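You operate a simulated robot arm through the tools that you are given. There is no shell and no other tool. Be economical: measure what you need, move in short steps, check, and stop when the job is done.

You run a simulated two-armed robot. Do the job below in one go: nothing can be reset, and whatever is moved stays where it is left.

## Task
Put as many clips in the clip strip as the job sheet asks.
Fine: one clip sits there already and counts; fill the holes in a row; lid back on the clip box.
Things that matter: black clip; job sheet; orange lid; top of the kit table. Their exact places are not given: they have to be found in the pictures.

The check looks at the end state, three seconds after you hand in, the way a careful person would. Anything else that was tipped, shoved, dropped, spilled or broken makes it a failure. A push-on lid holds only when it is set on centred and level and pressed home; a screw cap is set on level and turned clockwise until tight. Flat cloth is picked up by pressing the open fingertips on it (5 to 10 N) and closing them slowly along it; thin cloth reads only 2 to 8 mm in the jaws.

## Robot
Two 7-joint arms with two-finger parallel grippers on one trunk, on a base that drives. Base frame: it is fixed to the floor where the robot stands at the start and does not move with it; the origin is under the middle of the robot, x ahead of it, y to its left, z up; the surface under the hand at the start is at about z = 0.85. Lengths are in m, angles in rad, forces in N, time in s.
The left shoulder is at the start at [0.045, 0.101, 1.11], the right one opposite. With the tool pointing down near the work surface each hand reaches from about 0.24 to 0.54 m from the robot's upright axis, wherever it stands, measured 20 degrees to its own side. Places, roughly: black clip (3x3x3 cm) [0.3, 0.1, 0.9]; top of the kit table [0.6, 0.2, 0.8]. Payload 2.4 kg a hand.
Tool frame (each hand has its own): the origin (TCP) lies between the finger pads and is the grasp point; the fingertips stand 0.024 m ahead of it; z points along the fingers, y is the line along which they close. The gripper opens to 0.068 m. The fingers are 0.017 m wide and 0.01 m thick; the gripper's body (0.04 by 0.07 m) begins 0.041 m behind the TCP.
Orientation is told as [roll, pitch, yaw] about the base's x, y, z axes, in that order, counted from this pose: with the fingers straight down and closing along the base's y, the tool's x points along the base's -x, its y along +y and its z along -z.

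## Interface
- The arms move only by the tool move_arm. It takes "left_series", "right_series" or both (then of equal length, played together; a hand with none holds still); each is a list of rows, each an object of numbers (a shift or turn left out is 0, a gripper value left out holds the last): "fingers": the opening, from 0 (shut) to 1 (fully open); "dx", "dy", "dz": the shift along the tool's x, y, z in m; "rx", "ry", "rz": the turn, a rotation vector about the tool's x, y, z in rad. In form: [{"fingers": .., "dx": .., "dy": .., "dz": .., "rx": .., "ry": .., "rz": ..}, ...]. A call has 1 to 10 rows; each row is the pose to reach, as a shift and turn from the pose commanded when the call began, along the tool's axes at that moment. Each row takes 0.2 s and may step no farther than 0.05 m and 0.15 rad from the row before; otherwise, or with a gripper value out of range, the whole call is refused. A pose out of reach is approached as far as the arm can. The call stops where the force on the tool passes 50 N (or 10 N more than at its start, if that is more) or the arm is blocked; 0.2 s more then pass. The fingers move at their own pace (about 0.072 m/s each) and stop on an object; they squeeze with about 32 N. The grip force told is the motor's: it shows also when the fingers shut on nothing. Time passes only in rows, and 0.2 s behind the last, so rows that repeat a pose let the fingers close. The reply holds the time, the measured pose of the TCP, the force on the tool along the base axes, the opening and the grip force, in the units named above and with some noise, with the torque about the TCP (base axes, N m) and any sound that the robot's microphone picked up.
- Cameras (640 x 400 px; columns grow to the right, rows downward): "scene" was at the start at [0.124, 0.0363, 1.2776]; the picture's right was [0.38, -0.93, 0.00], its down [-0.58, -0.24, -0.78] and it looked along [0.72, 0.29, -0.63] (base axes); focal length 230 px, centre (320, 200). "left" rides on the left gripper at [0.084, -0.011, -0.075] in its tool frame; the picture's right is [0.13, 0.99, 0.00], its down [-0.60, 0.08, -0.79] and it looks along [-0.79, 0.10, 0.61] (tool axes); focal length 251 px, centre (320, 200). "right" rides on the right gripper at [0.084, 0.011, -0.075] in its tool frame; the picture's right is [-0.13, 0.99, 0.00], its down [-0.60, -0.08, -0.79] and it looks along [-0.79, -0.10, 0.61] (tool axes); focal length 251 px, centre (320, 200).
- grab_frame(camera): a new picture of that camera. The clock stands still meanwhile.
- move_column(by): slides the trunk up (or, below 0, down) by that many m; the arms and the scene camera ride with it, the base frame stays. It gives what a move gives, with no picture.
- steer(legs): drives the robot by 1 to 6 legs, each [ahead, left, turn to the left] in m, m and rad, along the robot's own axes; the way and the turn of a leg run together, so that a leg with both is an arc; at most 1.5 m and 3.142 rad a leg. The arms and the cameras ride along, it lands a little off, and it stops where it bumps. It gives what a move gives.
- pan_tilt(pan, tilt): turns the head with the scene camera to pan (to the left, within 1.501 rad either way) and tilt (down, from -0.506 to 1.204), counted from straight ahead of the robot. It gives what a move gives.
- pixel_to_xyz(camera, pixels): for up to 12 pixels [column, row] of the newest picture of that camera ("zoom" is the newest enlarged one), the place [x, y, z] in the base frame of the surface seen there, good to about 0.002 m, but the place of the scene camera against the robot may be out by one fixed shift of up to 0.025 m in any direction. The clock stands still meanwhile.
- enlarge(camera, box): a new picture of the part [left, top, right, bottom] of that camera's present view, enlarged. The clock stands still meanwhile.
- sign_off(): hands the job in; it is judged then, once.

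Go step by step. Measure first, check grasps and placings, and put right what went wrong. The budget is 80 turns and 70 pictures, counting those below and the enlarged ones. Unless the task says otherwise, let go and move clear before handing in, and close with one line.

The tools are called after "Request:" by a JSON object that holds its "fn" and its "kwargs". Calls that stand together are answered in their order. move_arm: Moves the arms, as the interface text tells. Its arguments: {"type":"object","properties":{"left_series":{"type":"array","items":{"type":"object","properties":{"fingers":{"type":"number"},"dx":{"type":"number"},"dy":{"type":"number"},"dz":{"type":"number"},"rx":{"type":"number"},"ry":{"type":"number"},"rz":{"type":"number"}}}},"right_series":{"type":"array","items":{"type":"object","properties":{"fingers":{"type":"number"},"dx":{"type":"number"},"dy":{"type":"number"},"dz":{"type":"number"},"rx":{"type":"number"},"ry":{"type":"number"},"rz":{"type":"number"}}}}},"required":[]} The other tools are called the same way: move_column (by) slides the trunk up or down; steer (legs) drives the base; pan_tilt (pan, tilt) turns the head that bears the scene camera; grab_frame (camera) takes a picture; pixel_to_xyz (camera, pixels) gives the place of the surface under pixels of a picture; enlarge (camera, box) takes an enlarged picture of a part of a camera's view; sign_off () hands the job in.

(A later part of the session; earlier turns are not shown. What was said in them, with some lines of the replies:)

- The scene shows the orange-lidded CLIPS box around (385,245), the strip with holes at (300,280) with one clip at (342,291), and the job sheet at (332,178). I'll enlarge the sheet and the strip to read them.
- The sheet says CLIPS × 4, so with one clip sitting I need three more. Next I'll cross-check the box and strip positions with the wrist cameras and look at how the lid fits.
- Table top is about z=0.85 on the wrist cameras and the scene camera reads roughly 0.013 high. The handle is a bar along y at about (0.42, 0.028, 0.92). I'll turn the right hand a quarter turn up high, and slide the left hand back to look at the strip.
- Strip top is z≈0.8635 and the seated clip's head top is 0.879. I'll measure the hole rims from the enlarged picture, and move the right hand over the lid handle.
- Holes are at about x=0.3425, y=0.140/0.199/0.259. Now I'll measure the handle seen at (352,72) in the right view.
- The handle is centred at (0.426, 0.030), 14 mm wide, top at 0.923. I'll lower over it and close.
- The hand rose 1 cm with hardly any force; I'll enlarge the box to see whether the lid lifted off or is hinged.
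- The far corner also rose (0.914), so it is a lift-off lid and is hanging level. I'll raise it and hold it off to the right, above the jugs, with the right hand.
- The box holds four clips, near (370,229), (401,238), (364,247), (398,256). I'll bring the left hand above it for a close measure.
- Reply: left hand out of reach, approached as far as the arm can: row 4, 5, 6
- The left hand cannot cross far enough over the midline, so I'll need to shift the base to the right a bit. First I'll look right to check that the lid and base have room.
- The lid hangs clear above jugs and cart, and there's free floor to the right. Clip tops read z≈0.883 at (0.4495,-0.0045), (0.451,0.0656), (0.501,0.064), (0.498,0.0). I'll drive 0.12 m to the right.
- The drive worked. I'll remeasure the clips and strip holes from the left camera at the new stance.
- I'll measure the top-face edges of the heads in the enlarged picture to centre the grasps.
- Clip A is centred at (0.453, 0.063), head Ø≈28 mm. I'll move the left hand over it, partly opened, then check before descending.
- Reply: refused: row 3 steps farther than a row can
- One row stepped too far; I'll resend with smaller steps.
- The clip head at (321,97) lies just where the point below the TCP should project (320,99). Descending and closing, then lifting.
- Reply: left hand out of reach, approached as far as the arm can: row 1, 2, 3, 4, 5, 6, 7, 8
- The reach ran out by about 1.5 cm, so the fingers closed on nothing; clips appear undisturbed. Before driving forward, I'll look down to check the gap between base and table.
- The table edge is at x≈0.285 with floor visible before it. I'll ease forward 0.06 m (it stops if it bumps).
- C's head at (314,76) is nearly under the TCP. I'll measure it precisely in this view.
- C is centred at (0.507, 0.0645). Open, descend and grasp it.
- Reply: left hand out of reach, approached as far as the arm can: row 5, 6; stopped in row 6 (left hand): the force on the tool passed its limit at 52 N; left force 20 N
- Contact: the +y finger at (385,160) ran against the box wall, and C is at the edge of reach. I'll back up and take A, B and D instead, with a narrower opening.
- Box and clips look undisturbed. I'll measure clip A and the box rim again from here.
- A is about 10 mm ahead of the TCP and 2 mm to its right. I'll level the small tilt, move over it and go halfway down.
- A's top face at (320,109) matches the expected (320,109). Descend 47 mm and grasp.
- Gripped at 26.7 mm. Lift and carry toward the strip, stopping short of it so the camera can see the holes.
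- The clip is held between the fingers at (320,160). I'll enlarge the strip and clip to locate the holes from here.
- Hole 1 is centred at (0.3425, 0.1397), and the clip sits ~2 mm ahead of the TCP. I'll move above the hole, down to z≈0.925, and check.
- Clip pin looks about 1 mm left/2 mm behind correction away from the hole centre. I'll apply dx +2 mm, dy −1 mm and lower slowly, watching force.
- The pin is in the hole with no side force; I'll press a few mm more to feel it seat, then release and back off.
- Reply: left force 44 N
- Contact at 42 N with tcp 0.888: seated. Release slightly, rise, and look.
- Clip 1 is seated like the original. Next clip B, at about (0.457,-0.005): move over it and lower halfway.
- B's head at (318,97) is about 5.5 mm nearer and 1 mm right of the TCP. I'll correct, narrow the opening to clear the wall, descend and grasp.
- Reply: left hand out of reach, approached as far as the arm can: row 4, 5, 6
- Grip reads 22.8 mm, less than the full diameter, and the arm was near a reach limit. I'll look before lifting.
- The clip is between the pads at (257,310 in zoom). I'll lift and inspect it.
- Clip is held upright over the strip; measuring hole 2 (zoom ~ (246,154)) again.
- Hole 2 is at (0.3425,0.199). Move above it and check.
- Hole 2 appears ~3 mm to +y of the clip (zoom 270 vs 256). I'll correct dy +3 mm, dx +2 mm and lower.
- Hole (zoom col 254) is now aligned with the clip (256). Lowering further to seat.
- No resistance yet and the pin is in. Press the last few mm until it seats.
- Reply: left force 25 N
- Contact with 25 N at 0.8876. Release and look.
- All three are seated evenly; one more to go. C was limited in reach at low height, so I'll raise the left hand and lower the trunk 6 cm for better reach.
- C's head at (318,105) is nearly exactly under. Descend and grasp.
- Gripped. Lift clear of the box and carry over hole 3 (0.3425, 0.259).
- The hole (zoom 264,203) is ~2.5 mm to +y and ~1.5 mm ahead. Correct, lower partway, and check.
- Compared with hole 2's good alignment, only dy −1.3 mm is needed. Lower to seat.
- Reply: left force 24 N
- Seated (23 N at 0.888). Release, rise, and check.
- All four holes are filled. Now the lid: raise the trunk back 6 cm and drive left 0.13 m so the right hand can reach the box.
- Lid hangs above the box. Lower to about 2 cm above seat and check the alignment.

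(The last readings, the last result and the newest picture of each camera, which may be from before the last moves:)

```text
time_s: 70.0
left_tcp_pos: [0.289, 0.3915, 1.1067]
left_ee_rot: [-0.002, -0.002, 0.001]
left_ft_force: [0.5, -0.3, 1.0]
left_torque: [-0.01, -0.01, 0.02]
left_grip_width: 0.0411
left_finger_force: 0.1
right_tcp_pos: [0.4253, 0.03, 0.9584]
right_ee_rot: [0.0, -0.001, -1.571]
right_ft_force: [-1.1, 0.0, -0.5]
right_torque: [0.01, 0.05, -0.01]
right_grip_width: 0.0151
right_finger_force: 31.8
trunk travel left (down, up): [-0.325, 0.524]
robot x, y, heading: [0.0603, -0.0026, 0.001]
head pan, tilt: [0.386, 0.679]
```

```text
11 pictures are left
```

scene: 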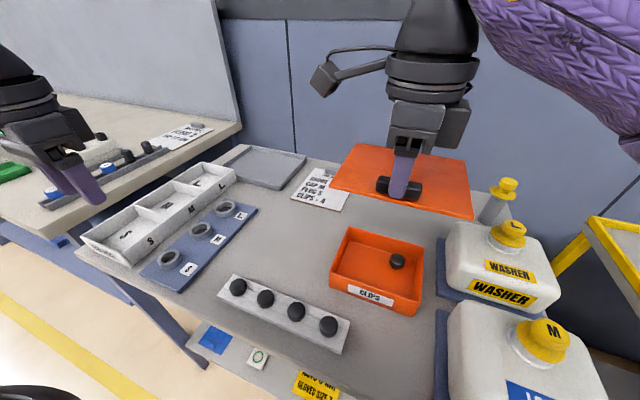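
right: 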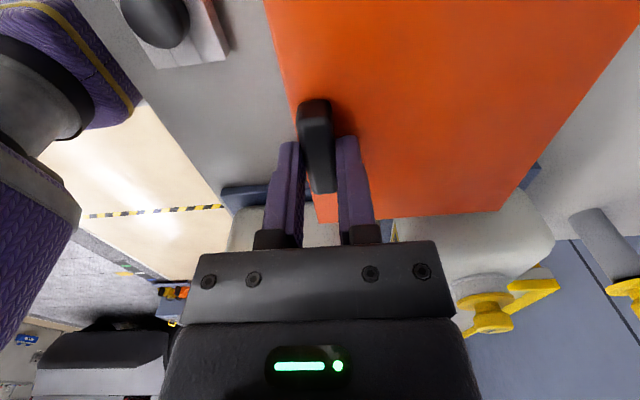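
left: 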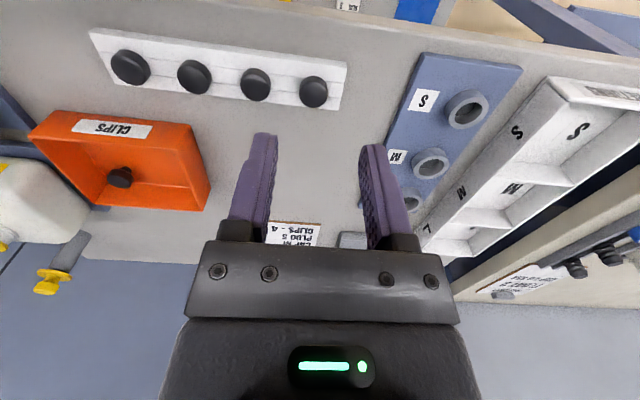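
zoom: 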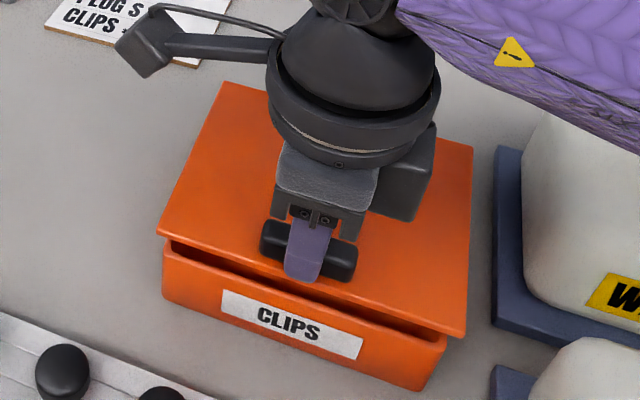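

I'll compare lid and box corners in this enlarged view for centring (same camera, so the fixed shift cancels).

Request:
{"fn": "enlarge", "kwargs": {"camera": "scene", "box": [340, 255, 420, 320]}}

Request:
{"fn": "pixel_to_xyz", "kwargs": {"camera": "scene", "pixels": [[330, 265], [332, 272], [424, 297], [419, 303], [375, 285], [372, 287], [425, 280], [340, 245]]}}

```text
6.15 times, centred on (380, 288) of scene
```

zoom: 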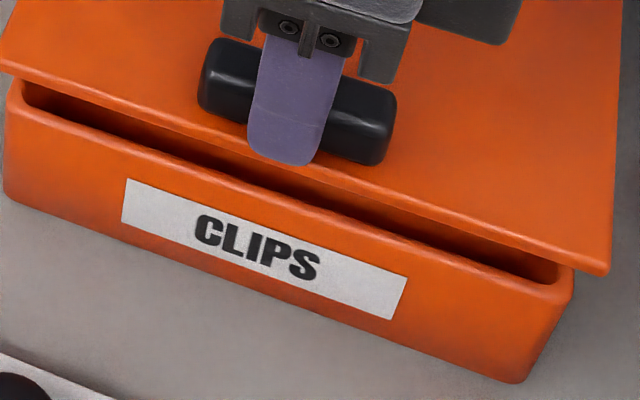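

```text
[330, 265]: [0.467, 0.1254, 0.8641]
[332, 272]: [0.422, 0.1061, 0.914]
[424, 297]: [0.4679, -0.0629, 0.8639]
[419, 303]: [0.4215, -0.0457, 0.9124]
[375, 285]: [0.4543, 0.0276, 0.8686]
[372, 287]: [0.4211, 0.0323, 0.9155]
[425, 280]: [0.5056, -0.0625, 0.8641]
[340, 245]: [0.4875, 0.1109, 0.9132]
```

Request:
{"fn": "pixel_to_xyz", "kwargs": {"camera": "zoom", "pixels": [[603, 262], [607, 200], [569, 272], [560, 286], [12, 85], [8, 68], [2, 45], [350, 190], [352, 218], [250, 150], [250, 178], [9, 110]]}}

Request:
{"fn": "pixel_to_xyz", "kwargs": {"camera": "scene", "pixels": [[331.5, 265], [334, 258], [333, 270]]}}

```text
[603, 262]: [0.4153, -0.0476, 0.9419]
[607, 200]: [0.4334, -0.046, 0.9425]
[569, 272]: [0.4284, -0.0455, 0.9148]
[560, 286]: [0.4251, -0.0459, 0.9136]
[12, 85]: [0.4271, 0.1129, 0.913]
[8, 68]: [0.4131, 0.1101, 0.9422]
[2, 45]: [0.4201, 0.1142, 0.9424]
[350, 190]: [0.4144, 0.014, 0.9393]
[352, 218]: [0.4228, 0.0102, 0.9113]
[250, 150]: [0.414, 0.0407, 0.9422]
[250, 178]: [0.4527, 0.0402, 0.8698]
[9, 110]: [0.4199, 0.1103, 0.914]
```

```text
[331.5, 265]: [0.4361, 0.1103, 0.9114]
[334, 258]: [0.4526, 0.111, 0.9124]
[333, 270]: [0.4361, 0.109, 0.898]
```

Lid y-span −0.048..0.114 vs box −0.046..0.112: centred; x is consistent with the original grasp pose (nudging +1 mm). Lower gently to the seat.

Request:
{"fn": "move_arm", "kwargs": {"right_series": [{"dy": 0.001, "dz": 0.008}, {"dy": 0.001, "dz": 0.014}, {"dy": 0.001, "dz": 0.018}, {"dy": 0.001, "dz": 0.021}, {"dy": 0.001, "dz": 0.022}, {"dy": 0.001, "dz": 0.022}]}}

Request:
{"fn": "enlarge", "kwargs": {"camera": "scene", "box": [310, 190, 450, 320]}}

```text
time_s: 71.4
left_tcp_pos: [0.29, 0.3905, 1.1069]
left_ee_rot: [-0.002, -0.001, 0.001]
left_ft_force: [0.2, -0.1, -0.2]
left_torque: [0.02, -0.02, 0.01]
left_grip_width: 0.0405
left_finger_force: 0.1
right_tcp_pos: [0.4275, 0.0307, 0.9367]
right_ee_rot: [0.001, -0.001, -1.571]
right_ft_force: [-0.6, 0.2, -1.0]
right_torque: [0.04, 0.01, 0.02]
right_grip_width: 0.0153
right_finger_force: 32.4
trunk travel left (down, up): [-0.325, 0.524]
robot x, y, heading: [0.0645, 0.001, -0.001]
head pan, tilt: [0.386, 0.679]
```

```text
3.08 times, centred on (380, 255) of scene
```

zoom: 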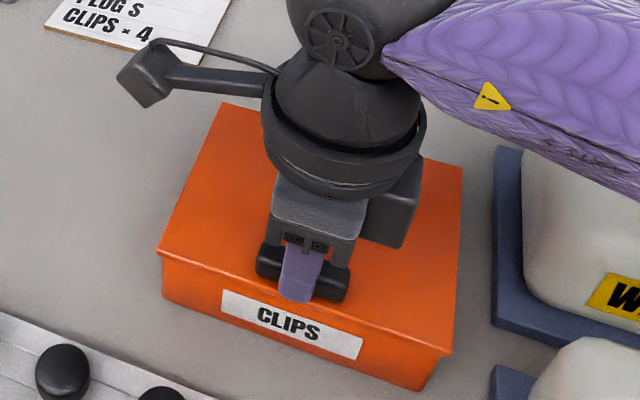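

The lid looks seated with no force yet. I'll press a little while holding, feel contact, then let go.

Request:
{"fn": "move_arm", "kwargs": {"right_series": [{"dz": 0.001}, {"dz": 0.002}, {"dz": 0.003}, {"dz": 0.003}]}}

```text
time_s: 72.4
left_tcp_pos: [0.2881, 0.3923, 1.1077]
left_ee_rot: [-0.002, -0.003, 0.003]
left_ft_force: [0.6, -0.8, 0.3]
left_torque: [-0.03, 0.01, -0.01]
left_grip_width: 0.0407
left_finger_force: 0.0
right_tcp_pos: [0.4276, 0.0304, 0.9345]
right_ee_rot: [0.003, 0.003, -1.571]
right_ft_force: [4.2, 0.0, 26.4]
right_torque: [0.09, -0.04, -0.02]
right_grip_width: 0.0153
right_finger_force: 32.3
trunk travel left (down, up): [-0.325, 0.524]
robot x, y, heading: [0.0685, -0.0007, -0.002]
head pan, tilt: [0.386, 0.679]
```

Contact at 26 N. Release, rise, shut the fingers and press on the lid's middle.

Request:
{"fn": "move_arm", "kwargs": {"right_series": [{"dz": -0.002, "fingers": 0.6}, {"dz": -0.002, "fingers": 0.6}, {"dz": -0.002, "fingers": 0.6}, {"dz": -0.03}, {"dz": -0.05}, {"dz": -0.05, "dy": 0.03, "fingers": 0}, {"dz": -0.05, "dy": 0.053, "fingers": 0}, {"dz": -0.05, "dy": 0.053, "fingers": 0}]}}

Request:
{"fn": "enlarge", "kwargs": {"camera": "scene", "box": [310, 190, 450, 320]}}

Request:
{"fn": "move_arm", "kwargs": {"right_series": [{"dz": 0.03}, {"dz": 0.045}, {"dz": 0.05}, {"dz": 0.052}, {"dz": 0.054}, {"dz": 0.056}, {"dz": 0.057}]}}

```text
time_s: 74.2
left_tcp_pos: [0.2882, 0.3911, 1.1069]
left_ee_rot: [-0.001, -0.002, 0.001]
left_ft_force: [-0.2, 0.0, 0.1]
left_torque: [0.0, 0.02, 0.0]
left_grip_width: 0.0407
left_finger_force: 0.1
right_tcp_pos: [0.4807, 0.0312, 0.9846]
right_ee_rot: [-0.001, -0.001, -1.571]
right_ft_force: [-0.1, 0.9, 0.6]
right_torque: [-0.01, 0.05, 0.01]
right_grip_width: 0.0001
right_finger_force: 23.4
trunk travel left (down, up): [-0.325, 0.524]
robot x, y, heading: [0.0667, -0.0039, 0.005]
head pan, tilt: [0.386, 0.679]
```

```text
3.08 times, centred on (380, 255) of scene
```

zoom: 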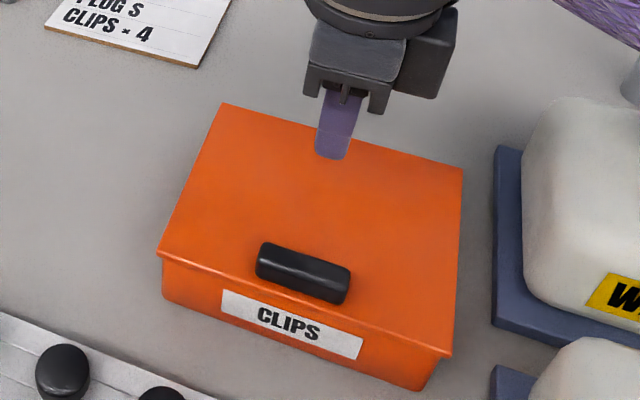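

```text
time_s: 75.8
left_tcp_pos: [0.2873, 0.3915, 1.108]
left_ee_rot: [-0.001, -0.004, 0.001]
left_ft_force: [-0.2, 0.4, 0.7]
left_torque: [0.03, -0.04, 0.02]
left_grip_width: 0.0408
left_finger_force: 0.2
right_tcp_pos: [0.4809, 0.0307, 0.9303]
right_ee_rot: [0.005, 0.004, -1.571]
right_ft_force: [5.1, -0.1, 36.0]
right_torque: [-0.05, -0.11, 0.14]
right_grip_width: 0.0
right_finger_force: 23.3
trunk travel left (down, up): [-0.325, 0.524]
robot x, y, heading: [0.0631, -0.0041, -0.004]
head pan, tilt: [0.386, 0.679]
```

Pressed with 36 N; lid top is at 0.906, its original height. Withdraw and take final pictures.

Request:
{"fn": "move_arm", "kwargs": {"right_series": [{"dz": -0.03}, {"dz": -0.07}, {"dz": -0.11}, {"dz": -0.15}, {"dz": -0.15, "dx": -0.04}, {"dz": -0.15, "dx": -0.08}, {"dz": -0.15, "dx": -0.12}, {"dz": -0.15, "dx": -0.12}]}}

Request:
{"fn": "grab_frame", "kwargs": {"camera": "scene"}}

Request:
{"fn": "enlarge", "kwargs": {"camera": "scene", "box": [310, 190, 450, 320]}}

Request:
{"fn": "pixel_to_xyz", "kwargs": {"camera": "zoom", "pixels": [[222, 112], [450, 175], [170, 250], [440, 340], [320, 200]]}}

```text
time_s: 77.6
left_tcp_pos: [0.2888, 0.3905, 1.1076]
left_ee_rot: [-0.003, -0.002, 0.002]
left_ft_force: [-0.7, 0.1, -0.5]
left_torque: [0.0, -0.03, 0.0]
left_grip_width: 0.0407
left_finger_force: 0.1
right_tcp_pos: [0.4794, -0.0914, 1.0768]
right_ee_rot: [-0.001, 0.002, -1.572]
right_ft_force: [-0.6, 0.2, -0.1]
right_torque: [-0.05, 0.0, -0.03]
right_grip_width: 0.0
right_finger_force: 23.4
trunk travel left (down, up): [-0.325, 0.524]
robot x, y, heading: [0.0638, -0.002, -0.0]
head pan, tilt: [0.386, 0.679]
```

```text
7 pictures are left
```

scene: 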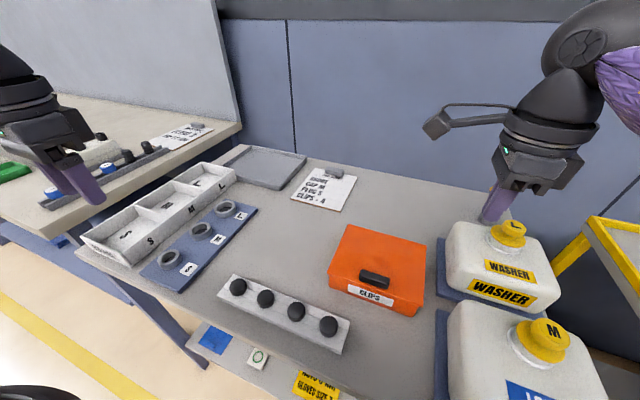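

```text
3.08 times, centred on (380, 255) of scene
```

zoom: 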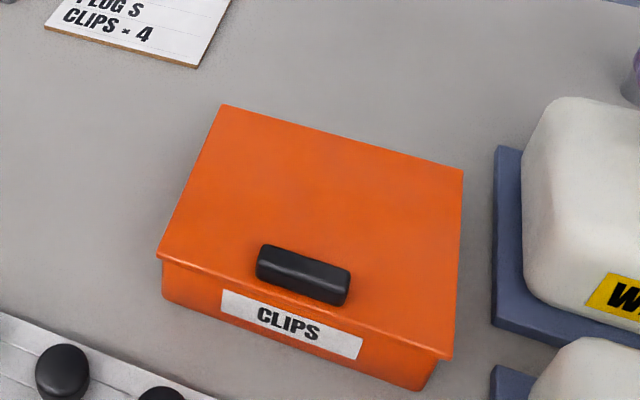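

```text
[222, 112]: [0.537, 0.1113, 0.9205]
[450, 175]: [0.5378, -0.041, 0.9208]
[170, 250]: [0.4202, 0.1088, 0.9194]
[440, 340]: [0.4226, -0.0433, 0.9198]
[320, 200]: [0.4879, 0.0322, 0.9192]
```

The lid is level: all four corners read 0.919–0.921 and it is flush on the box. All four holes hold clips and both hands are clear, so I'm handing in.

Request:
{"fn": "sign_off", "kwargs": {}}

```text
The job is handed in.
```

The clip strip now holds four clips in a row, as the job sheet asks. The lid is back on the clip box, level and pressed down, and one spare clip is still inside.
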